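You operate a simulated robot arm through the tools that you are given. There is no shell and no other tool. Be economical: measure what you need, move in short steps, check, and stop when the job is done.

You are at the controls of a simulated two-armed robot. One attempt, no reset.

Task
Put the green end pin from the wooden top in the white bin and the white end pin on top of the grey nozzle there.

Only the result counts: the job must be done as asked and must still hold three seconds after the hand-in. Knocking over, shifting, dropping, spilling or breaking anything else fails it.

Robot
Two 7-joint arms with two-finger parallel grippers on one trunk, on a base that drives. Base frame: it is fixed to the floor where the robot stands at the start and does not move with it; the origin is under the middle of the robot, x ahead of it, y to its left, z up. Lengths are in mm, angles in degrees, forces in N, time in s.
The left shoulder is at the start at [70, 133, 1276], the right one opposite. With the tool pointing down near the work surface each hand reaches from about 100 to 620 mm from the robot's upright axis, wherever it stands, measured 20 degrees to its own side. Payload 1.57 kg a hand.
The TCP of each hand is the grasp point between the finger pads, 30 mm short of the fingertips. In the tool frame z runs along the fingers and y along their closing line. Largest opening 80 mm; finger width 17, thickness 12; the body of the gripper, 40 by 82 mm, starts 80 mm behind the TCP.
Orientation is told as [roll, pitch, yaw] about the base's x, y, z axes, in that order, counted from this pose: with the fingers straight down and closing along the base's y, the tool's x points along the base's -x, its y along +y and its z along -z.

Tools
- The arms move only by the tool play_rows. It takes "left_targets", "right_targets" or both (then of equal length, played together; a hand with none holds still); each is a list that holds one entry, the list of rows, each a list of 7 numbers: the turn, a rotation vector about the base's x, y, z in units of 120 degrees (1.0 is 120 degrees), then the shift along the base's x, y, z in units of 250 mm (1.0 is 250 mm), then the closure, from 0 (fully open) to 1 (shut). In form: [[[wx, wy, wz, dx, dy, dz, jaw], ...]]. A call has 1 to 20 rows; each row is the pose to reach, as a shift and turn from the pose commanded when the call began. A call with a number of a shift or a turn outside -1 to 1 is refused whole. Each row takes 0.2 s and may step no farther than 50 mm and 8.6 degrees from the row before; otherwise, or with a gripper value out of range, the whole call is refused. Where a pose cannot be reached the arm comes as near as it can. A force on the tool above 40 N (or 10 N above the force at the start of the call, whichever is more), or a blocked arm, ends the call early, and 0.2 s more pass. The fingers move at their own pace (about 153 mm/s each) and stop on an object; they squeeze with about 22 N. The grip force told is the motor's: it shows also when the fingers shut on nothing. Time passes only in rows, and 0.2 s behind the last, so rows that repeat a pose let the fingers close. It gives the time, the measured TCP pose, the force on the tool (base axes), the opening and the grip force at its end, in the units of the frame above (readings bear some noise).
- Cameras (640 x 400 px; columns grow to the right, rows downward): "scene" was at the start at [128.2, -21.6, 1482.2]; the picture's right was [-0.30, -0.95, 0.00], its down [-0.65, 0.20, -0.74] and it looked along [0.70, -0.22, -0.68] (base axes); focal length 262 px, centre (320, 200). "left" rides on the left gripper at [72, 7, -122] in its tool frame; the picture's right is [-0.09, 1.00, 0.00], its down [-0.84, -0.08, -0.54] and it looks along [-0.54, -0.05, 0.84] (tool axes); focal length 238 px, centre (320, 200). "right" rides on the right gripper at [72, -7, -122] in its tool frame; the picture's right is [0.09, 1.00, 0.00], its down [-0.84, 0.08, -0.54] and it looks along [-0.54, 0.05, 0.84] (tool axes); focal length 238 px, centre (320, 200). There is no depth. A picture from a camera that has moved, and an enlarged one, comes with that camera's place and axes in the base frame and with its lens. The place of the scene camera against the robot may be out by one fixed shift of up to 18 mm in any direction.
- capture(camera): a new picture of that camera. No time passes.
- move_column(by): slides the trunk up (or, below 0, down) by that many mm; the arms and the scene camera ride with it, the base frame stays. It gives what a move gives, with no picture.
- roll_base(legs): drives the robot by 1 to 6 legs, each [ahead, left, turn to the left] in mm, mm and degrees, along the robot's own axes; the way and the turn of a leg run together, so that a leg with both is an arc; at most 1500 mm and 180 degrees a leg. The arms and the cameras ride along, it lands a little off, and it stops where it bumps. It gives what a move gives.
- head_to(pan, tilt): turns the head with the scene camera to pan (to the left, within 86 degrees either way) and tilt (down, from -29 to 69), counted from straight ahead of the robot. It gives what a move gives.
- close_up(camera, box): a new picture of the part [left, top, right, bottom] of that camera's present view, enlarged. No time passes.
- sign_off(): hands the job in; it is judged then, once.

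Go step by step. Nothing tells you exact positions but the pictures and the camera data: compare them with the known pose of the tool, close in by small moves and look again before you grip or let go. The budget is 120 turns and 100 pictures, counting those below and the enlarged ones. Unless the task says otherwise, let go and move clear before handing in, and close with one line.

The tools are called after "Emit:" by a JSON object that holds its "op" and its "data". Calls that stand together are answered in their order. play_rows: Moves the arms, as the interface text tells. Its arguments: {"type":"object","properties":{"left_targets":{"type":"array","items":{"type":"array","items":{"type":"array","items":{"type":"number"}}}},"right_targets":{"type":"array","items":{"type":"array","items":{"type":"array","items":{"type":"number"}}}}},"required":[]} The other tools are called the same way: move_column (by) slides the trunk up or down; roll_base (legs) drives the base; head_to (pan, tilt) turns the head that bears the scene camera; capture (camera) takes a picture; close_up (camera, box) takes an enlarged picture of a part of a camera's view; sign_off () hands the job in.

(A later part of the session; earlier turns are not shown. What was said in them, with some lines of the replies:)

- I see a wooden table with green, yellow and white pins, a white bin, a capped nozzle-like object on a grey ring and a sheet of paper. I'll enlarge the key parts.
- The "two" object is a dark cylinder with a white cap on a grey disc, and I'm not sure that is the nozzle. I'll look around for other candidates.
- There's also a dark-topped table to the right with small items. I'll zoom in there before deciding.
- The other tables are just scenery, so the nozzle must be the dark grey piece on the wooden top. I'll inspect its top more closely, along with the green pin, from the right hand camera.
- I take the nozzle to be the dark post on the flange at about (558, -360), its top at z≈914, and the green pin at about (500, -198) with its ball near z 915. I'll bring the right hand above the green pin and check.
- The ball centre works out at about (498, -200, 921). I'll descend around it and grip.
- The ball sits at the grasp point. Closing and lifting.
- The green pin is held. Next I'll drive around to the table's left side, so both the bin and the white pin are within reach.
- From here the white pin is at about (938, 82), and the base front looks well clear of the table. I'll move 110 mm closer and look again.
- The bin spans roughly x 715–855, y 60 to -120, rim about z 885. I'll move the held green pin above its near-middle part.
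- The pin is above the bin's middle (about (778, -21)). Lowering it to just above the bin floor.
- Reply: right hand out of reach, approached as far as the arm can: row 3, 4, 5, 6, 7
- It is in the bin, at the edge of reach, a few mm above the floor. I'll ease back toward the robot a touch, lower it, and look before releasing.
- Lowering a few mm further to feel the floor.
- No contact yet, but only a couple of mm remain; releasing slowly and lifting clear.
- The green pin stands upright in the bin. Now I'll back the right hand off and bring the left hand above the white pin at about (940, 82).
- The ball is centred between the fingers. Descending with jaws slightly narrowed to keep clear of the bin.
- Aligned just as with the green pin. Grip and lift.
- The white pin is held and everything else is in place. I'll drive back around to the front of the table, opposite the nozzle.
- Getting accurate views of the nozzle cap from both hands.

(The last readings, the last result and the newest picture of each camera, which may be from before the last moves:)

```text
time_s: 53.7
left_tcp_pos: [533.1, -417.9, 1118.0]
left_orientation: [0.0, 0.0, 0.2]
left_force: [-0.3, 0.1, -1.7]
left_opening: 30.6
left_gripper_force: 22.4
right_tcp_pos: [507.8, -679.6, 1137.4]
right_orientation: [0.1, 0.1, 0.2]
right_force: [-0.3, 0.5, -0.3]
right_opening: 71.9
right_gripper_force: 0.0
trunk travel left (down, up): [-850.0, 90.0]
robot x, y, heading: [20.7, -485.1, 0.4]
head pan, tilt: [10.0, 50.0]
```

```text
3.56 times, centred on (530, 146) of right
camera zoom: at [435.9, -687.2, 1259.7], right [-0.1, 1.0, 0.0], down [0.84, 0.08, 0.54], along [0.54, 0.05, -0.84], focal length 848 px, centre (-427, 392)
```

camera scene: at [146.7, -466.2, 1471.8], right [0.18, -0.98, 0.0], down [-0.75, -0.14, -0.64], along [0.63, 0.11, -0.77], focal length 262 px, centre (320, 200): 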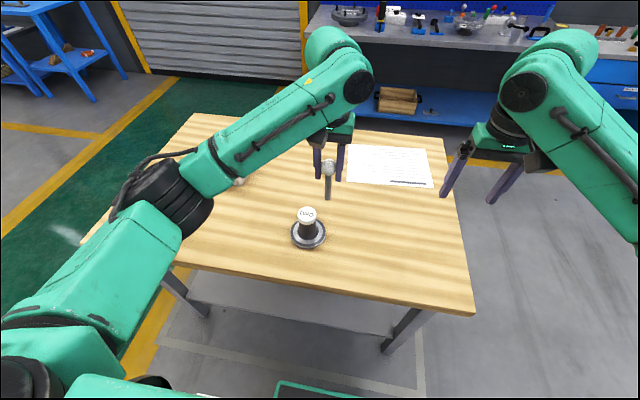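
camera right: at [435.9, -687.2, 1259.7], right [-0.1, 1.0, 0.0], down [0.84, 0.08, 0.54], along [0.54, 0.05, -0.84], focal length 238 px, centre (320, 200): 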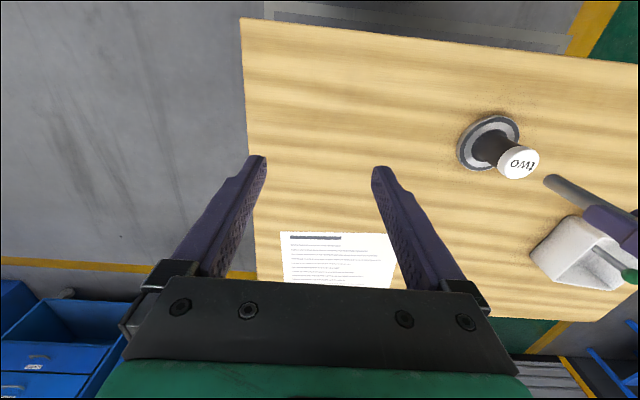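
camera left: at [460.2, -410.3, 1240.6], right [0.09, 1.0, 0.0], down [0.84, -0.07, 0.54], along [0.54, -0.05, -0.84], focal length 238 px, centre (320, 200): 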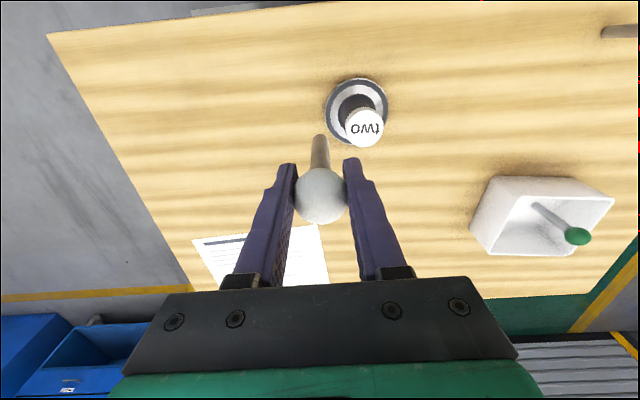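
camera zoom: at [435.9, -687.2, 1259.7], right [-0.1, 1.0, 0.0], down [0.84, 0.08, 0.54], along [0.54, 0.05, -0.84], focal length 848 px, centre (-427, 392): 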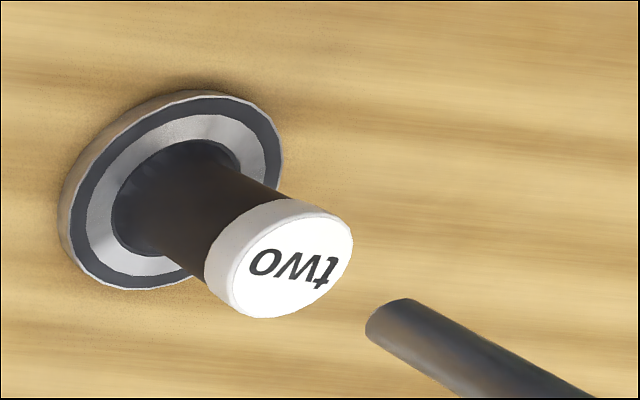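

Cap centre triangulates to about (558, -359, 918), and the pin hangs vertically under the TCP. Moving it over the cap, with 20+ mm clearance.

Emit:
{"op": "play_rows", "data": {"left_targets": [[[0, 0, 0, 0.035, 0.08, 0, 1], [0, 0, 0, 0.07, 0.16, 0, 1], [0, 0, 0, 0.1, 0.234, 0, 1], [0, 0, 0, 0.1, 0.234, -0.1, 1], [0, 0, 0, 0.1, 0.234, -0.2, 1], [0, 0, 0, 0.1, 0.234, -0.28, 1], [0, 0, 0, 0.1, 0.234, -0.28, 1]]]}}

Emit:
{"op": "close_up", "data": {"camera": "left", "box": [230, 60, 410, 232]}}

Emit:
{"op": "close_up", "data": {"camera": "right", "box": [440, 90, 620, 202]}}

Emit:
{"op": "close_up", "data": {"camera": "scene", "box": [240, 140, 400, 260]}}

```text
time_s: 55.3
left_tcp_pos: [557.3, -359.8, 1048.3]
left_orientation: [0.0, -0.1, 0.2]
left_force: [-0.4, -0.2, -2.0]
left_opening: 30.1
left_gripper_force: 21.7
right_tcp_pos: [507.6, -679.6, 1136.7]
right_orientation: [0.0, 0.1, 0.2]
right_force: [-0.6, 0.5, -0.9]
right_opening: 72.1
right_gripper_force: 0.0
trunk travel left (down, up): [-850.0, 90.0]
robot x, y, heading: [22.1, -485.0, 0.4]
head pan, tilt: [10.0, 50.0]
```

```text
2.33 times, centred on (320, 146) of left
camera zoom: at [484.8, -351.5, 1170.2], right [0.09, 1.0, 0.0], down [0.84, -0.07, 0.54], along [0.54, -0.05, -0.84], focal length 554 px, centre (320, 326)
```

zoom: 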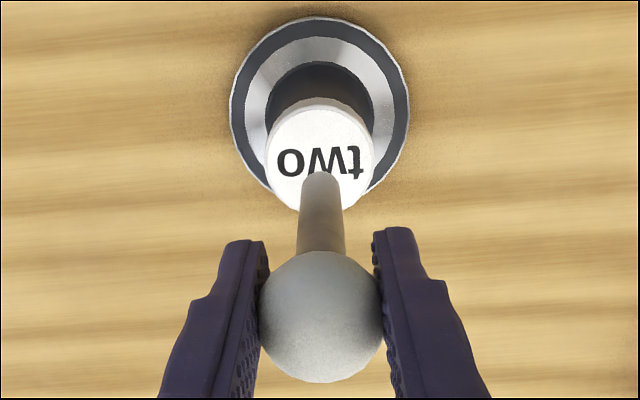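

```text
3.56 times, centred on (530, 146) of right
camera zoom: at [435.9, -687.2, 1259.8], right [-0.1, 1.0, 0.0], down [0.84, 0.08, 0.54], along [0.54, 0.05, -0.84], focal length 848 px, centre (-427, 392)
```

zoom: 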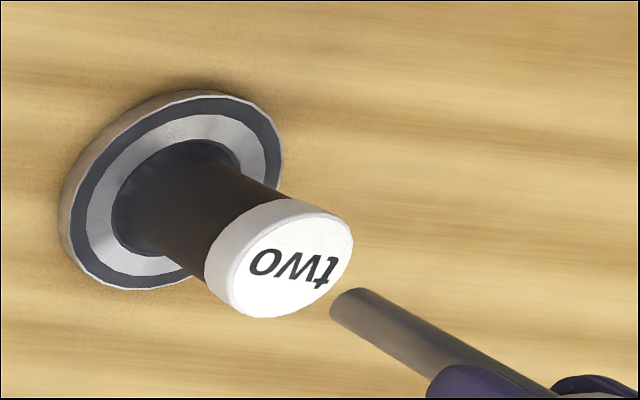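

```text
3.33 times, centred on (320, 200) of scene
camera zoom: at [146.6, -466.1, 1471.8], right [0.18, -0.98, 0.0], down [-0.75, -0.14, -0.64], along [0.63, 0.11, -0.77], focal length 874 px, centre (320, 200)
```

zoom: 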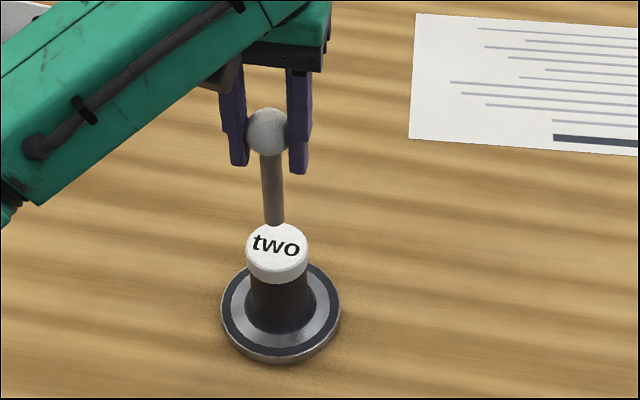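

Well aligned over the cap. Lowering to a few mm above contact, then in fine steps.

Emit:
{"op": "play_rows", "data": {"left_targets": [[[0, 0, 0, 0, 0.003, -0.04, 1], [0, 0, 0, 0, 0.003, -0.08, 1], [0, 0, 0, 0, 0.003, -0.1, 1], [0, 0, 0, 0, 0.003, -0.11, 1], [0, 0, 0, 0, 0.003, -0.11, 1]]]}}

Emit:
{"op": "close_up", "data": {"camera": "right", "box": [440, 90, 620, 202]}}

Emit:
{"op": "close_up", "data": {"camera": "left", "box": [230, 60, 410, 232]}}

```text
time_s: 56.5
left_tcp_pos: [556.9, -359.9, 1021.3]
left_orientation: [0.0, 0.1, 0.2]
left_force: [-0.6, 0.2, -1.1]
left_opening: 30.4
left_gripper_force: 22.1
right_tcp_pos: [506.6, -679.7, 1137.6]
right_orientation: [0.0, 0.0, 0.2]
right_force: [-0.6, -0.2, -0.1]
right_opening: 71.7
right_gripper_force: 0.1
trunk travel left (down, up): [-850.0, 90.0]
robot x, y, heading: [23.7, -484.8, 0.4]
head pan, tilt: [10.0, 50.0]
```

```text
3.56 times, centred on (530, 146) of right
camera zoom: at [436.0, -687.1, 1259.8], right [-0.1, 1.0, 0.0], down [0.84, 0.08, 0.54], along [0.54, 0.05, -0.84], focal length 848 px, centre (-427, 392)
```

zoom: 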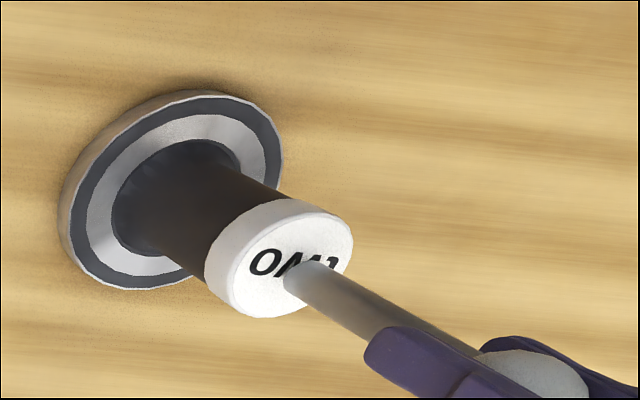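

```text
2.33 times, centred on (320, 146) of left
camera zoom: at [485.2, -351.0, 1143.1], right [0.09, 1.0, 0.0], down [0.84, -0.07, 0.54], along [0.54, -0.05, -0.84], focal length 554 px, centre (320, 326)
```

zoom: 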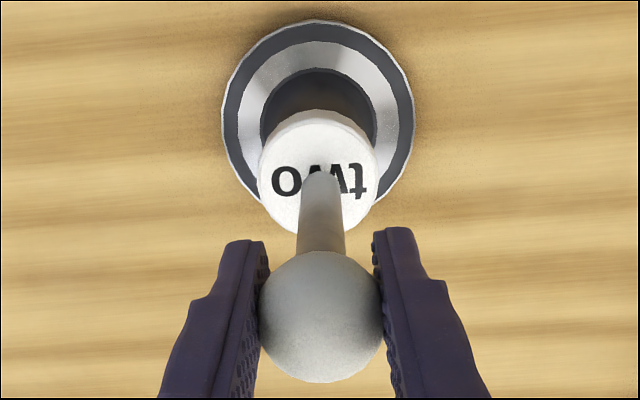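

Centred with a few mm to go. Lowering in 1 mm steps until contact shows.

Emit:
{"op": "play_rows", "data": {"left_targets": [[[0, 0, 0, -0.004, 0, -0.004, 1], [0, 0, 0, -0.004, 0, -0.008, 1], [0, 0, 0, -0.004, 0, -0.012, 1], [0, 0, 0, -0.004, 0, -0.012, 1]]]}}

Emit:
{"op": "close_up", "data": {"camera": "right", "box": [490, 110, 580, 166]}}

```text
time_s: 57.5
left_tcp_pos: [557.0, -358.2, 1017.7]
left_orientation: [0.0, 0.1, 0.2]
left_force: [-0.4, -0.4, -1.9]
left_opening: 30.4
left_gripper_force: 21.9
right_tcp_pos: [506.5, -679.8, 1139.4]
right_orientation: [0.0, 0.0, 0.2]
right_force: [0.1, -0.1, 0.4]
right_opening: 72.1
right_gripper_force: 0.0
trunk travel left (down, up): [-850.0, 90.0]
robot x, y, heading: [21.8, -484.9, 0.2]
head pan, tilt: [10.0, 50.0]
```

```text
7.11 times, centred on (535, 138) of right
camera zoom: at [435.9, -687.1, 1259.8], right [-0.1, 1.0, 0.0], down [0.84, 0.08, 0.54], along [0.54, 0.05, -0.84], focal length 1695 px, centre (-1209, 641)
```

zoom: 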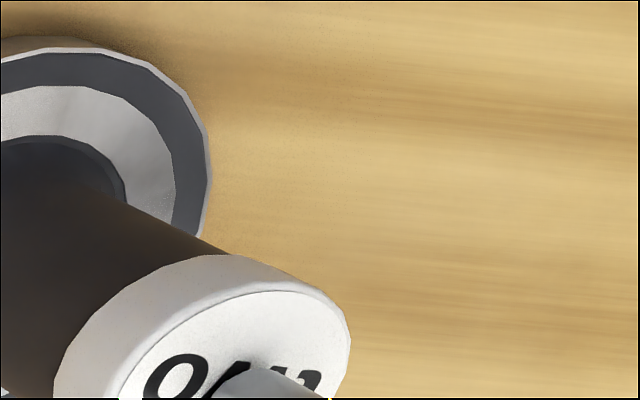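

Emit:
{"op": "play_rows", "data": {"left_targets": [[[0, 0, 0, 0, 0, -0.004, 1], [0, 0, 0, 0, 0, -0.008, 1], [0, 0, 0, 0, 0, -0.008, 1]]]}}

Emit:
{"op": "close_up", "data": {"camera": "right", "box": [480, 120, 580, 182]}}

```text
time_s: 58.3
left_tcp_pos: [556.6, -358.5, 1016.5]
left_orientation: [0.1, 0.0, 0.2]
left_force: [1.5, 0.8, 3.0]
left_opening: 30.1
left_gripper_force: 21.7
right_tcp_pos: [506.6, -679.9, 1138.4]
right_orientation: [0.1, -0.1, 0.3]
right_force: [-0.8, 0.6, -0.7]
right_opening: 71.9
right_gripper_force: 0.1
trunk travel left (down, up): [-850.0, 90.0]
robot x, y, heading: [20.8, -484.7, 0.5]
head pan, tilt: [10.0, 50.0]
```

```text
6.40 times, centred on (530, 151) of right
camera zoom: at [435.5, -687.2, 1260.0], right [-0.1, 1.0, 0.0], down [0.84, 0.08, 0.54], along [0.54, 0.05, -0.84], focal length 1525 px, centre (-1024, 514)
```

zoom: 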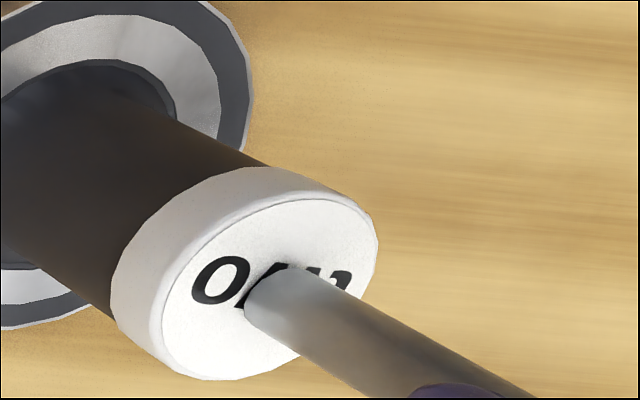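

Contact shows (about 5 N) and the stem is centred on the cap. Opening the fingers gently.

Emit:
{"op": "play_rows", "data": {"left_targets": [[[0, 0, 0, 0, 0, 0, 0.62], [0, 0, 0, 0, 0, 0, 0.6], [0, 0, 0, 0, 0, 0, 0.58], [0, 0, 0, 0, 0, 0, 0.54], [0, 0, 0, 0, 0, 0, 0.45], [0, 0, 0, 0, 0, 0, 0.3], [0, 0, 0, 0, 0, 0, 0.1], [0, 0, 0, 0, 0, 0, 0], [0, 0, 0, 0, 0, 0, 0]]]}}

Emit:
{"op": "capture", "data": {"camera": "left"}}

Emit:
{"op": "close_up", "data": {"camera": "right", "box": [440, 90, 640, 215]}}

```text
time_s: 60.3
left_tcp_pos: [557.2, -358.0, 1016.1]
left_orientation: [-0.1, -0.1, 0.2]
left_force: [0.3, 0.0, 0.2]
left_opening: 79.8
left_gripper_force: 0.0
right_tcp_pos: [506.1, -679.8, 1138.0]
right_orientation: [0.0, 0.0, 0.2]
right_force: [-0.1, 0.1, 0.1]
right_opening: 72.0
right_gripper_force: 0.1
trunk travel left (down, up): [-850.0, 90.0]
robot x, y, heading: [20.1, -483.3, 0.0]
head pan, tilt: [10.0, 50.0]
```

```text
54 pictures are left
camera left: at [484.2, -350.7, 1138.6], right [0.09, 1.0, 0.0], down [0.84, -0.07, 0.54], along [0.54, -0.05, -0.84], focal length 238 px, centre (320, 200)
```

left: 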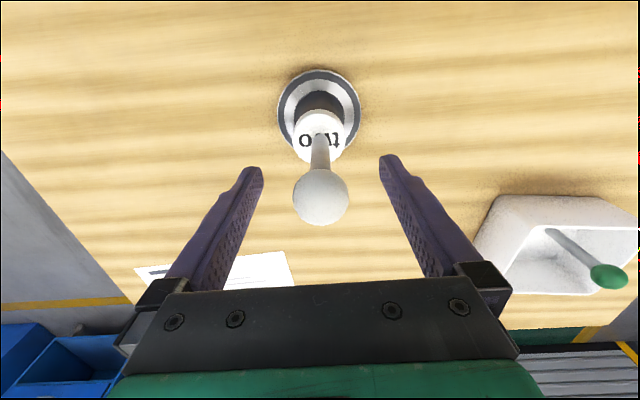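

```text
3.20 times, centred on (540, 152) of right
camera zoom: at [435.7, -687.2, 1259.9], right [-0.1, 1.0, 0.0], down [0.84, 0.08, 0.54], along [0.54, 0.05, -0.84], focal length 763 px, centre (-384, 352)
```

zoom: 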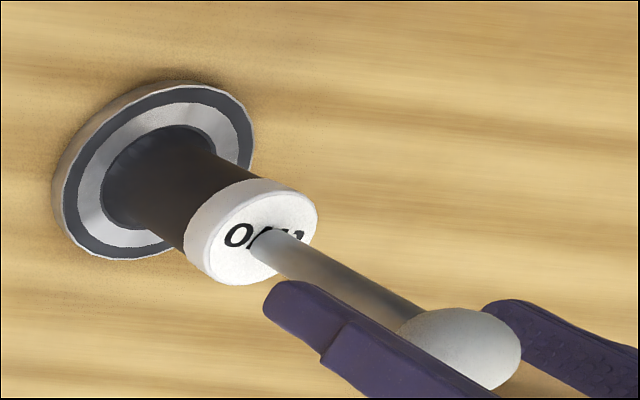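

The white pin stands free on the nozzle. Lifting straight up and checking.

Emit:
{"op": "play_rows", "data": {"left_targets": [[[0, 0, 0, 0, 0, 0.05, 0], [0, 0, 0, 0, 0, 0.15, 0], [0, 0, 0, 0, 0, 0.3, 0], [0, 0, 0, 0, 0, 0.45, 0], [0, 0, 0, 0, 0, 0.6, 0], [0, 0, 0, 0, 0, 0.7, 0], [0, 0, 0, 0, 0, 0.7, 0], [0, 0, 0, 0, 0, 0.7, 0], [0, 0, 0, 0, 0, 0.7, 0], [0, 0, 0, 0, 0, 0.7, 0], [0, 0, 0, 0, 0, 0.7, 0]]]}}

Emit:
{"op": "capture", "data": {"camera": "left"}}

Emit:
{"op": "capture", "data": {"camera": "scene"}}

```text
time_s: 62.7
left_tcp_pos: [555.6, -358.0, 1191.3]
left_orientation: [0.1, -0.1, 0.2]
left_force: [-0.1, -0.2, -0.1]
left_opening: 80.0
left_gripper_force: 0.1
right_tcp_pos: [507.2, -679.9, 1138.6]
right_orientation: [0.0, 0.0, 0.2]
right_force: [0.1, -0.4, 0.1]
right_opening: 71.9
right_gripper_force: 0.1
trunk travel left (down, up): [-850.0, 90.0]
robot x, y, heading: [18.9, -481.3, 0.1]
head pan, tilt: [10.0, 50.0]
```

```text
52 pictures are left
camera left: at [483.9, -350.6, 1313.1], right [0.09, 1.0, 0.0], down [0.84, -0.07, 0.54], along [0.54, -0.05, -0.84], focal length 238 px, centre (320, 200)
```

left: 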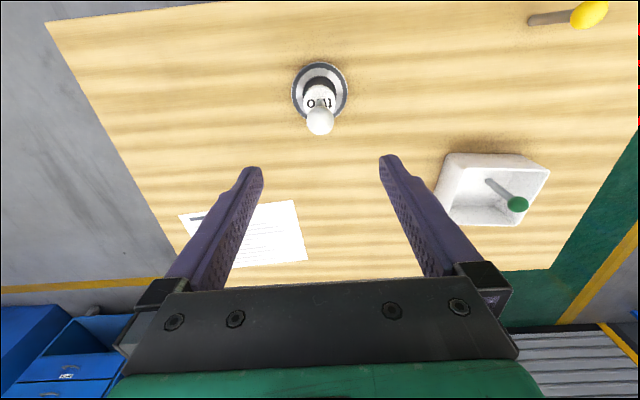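

```text
51 pictures are left
camera scene: at [146.4, -466.1, 1471.8], right [0.18, -0.98, 0.0], down [-0.75, -0.14, -0.64], along [0.63, 0.11, -0.77], focal length 262 px, centre (320, 200)
```

scene: 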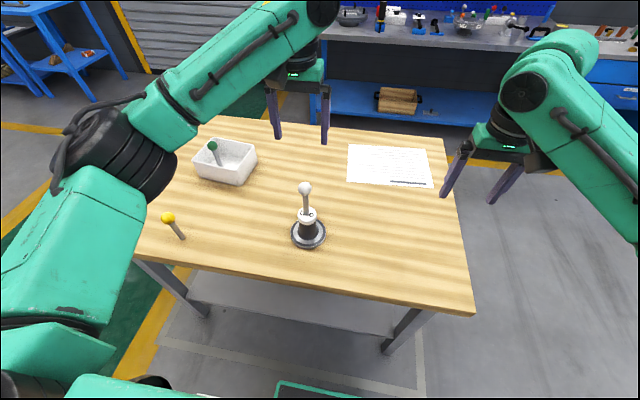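

The green pin stands in the white bin, the white pin stands upright on the nozzle, the yellow pin is untouched, and both hands are clear. I'm handing in.

Emit:
{"op": "sign_off", "data": {}}

```text
The job is handed in.
```

The green-ended pin is standing in the white bin and the white-ended pin is standing upright on the nozzle; I took the dark grey post with the white "two" cap to be the grey nozzle, as nothing else fitted.
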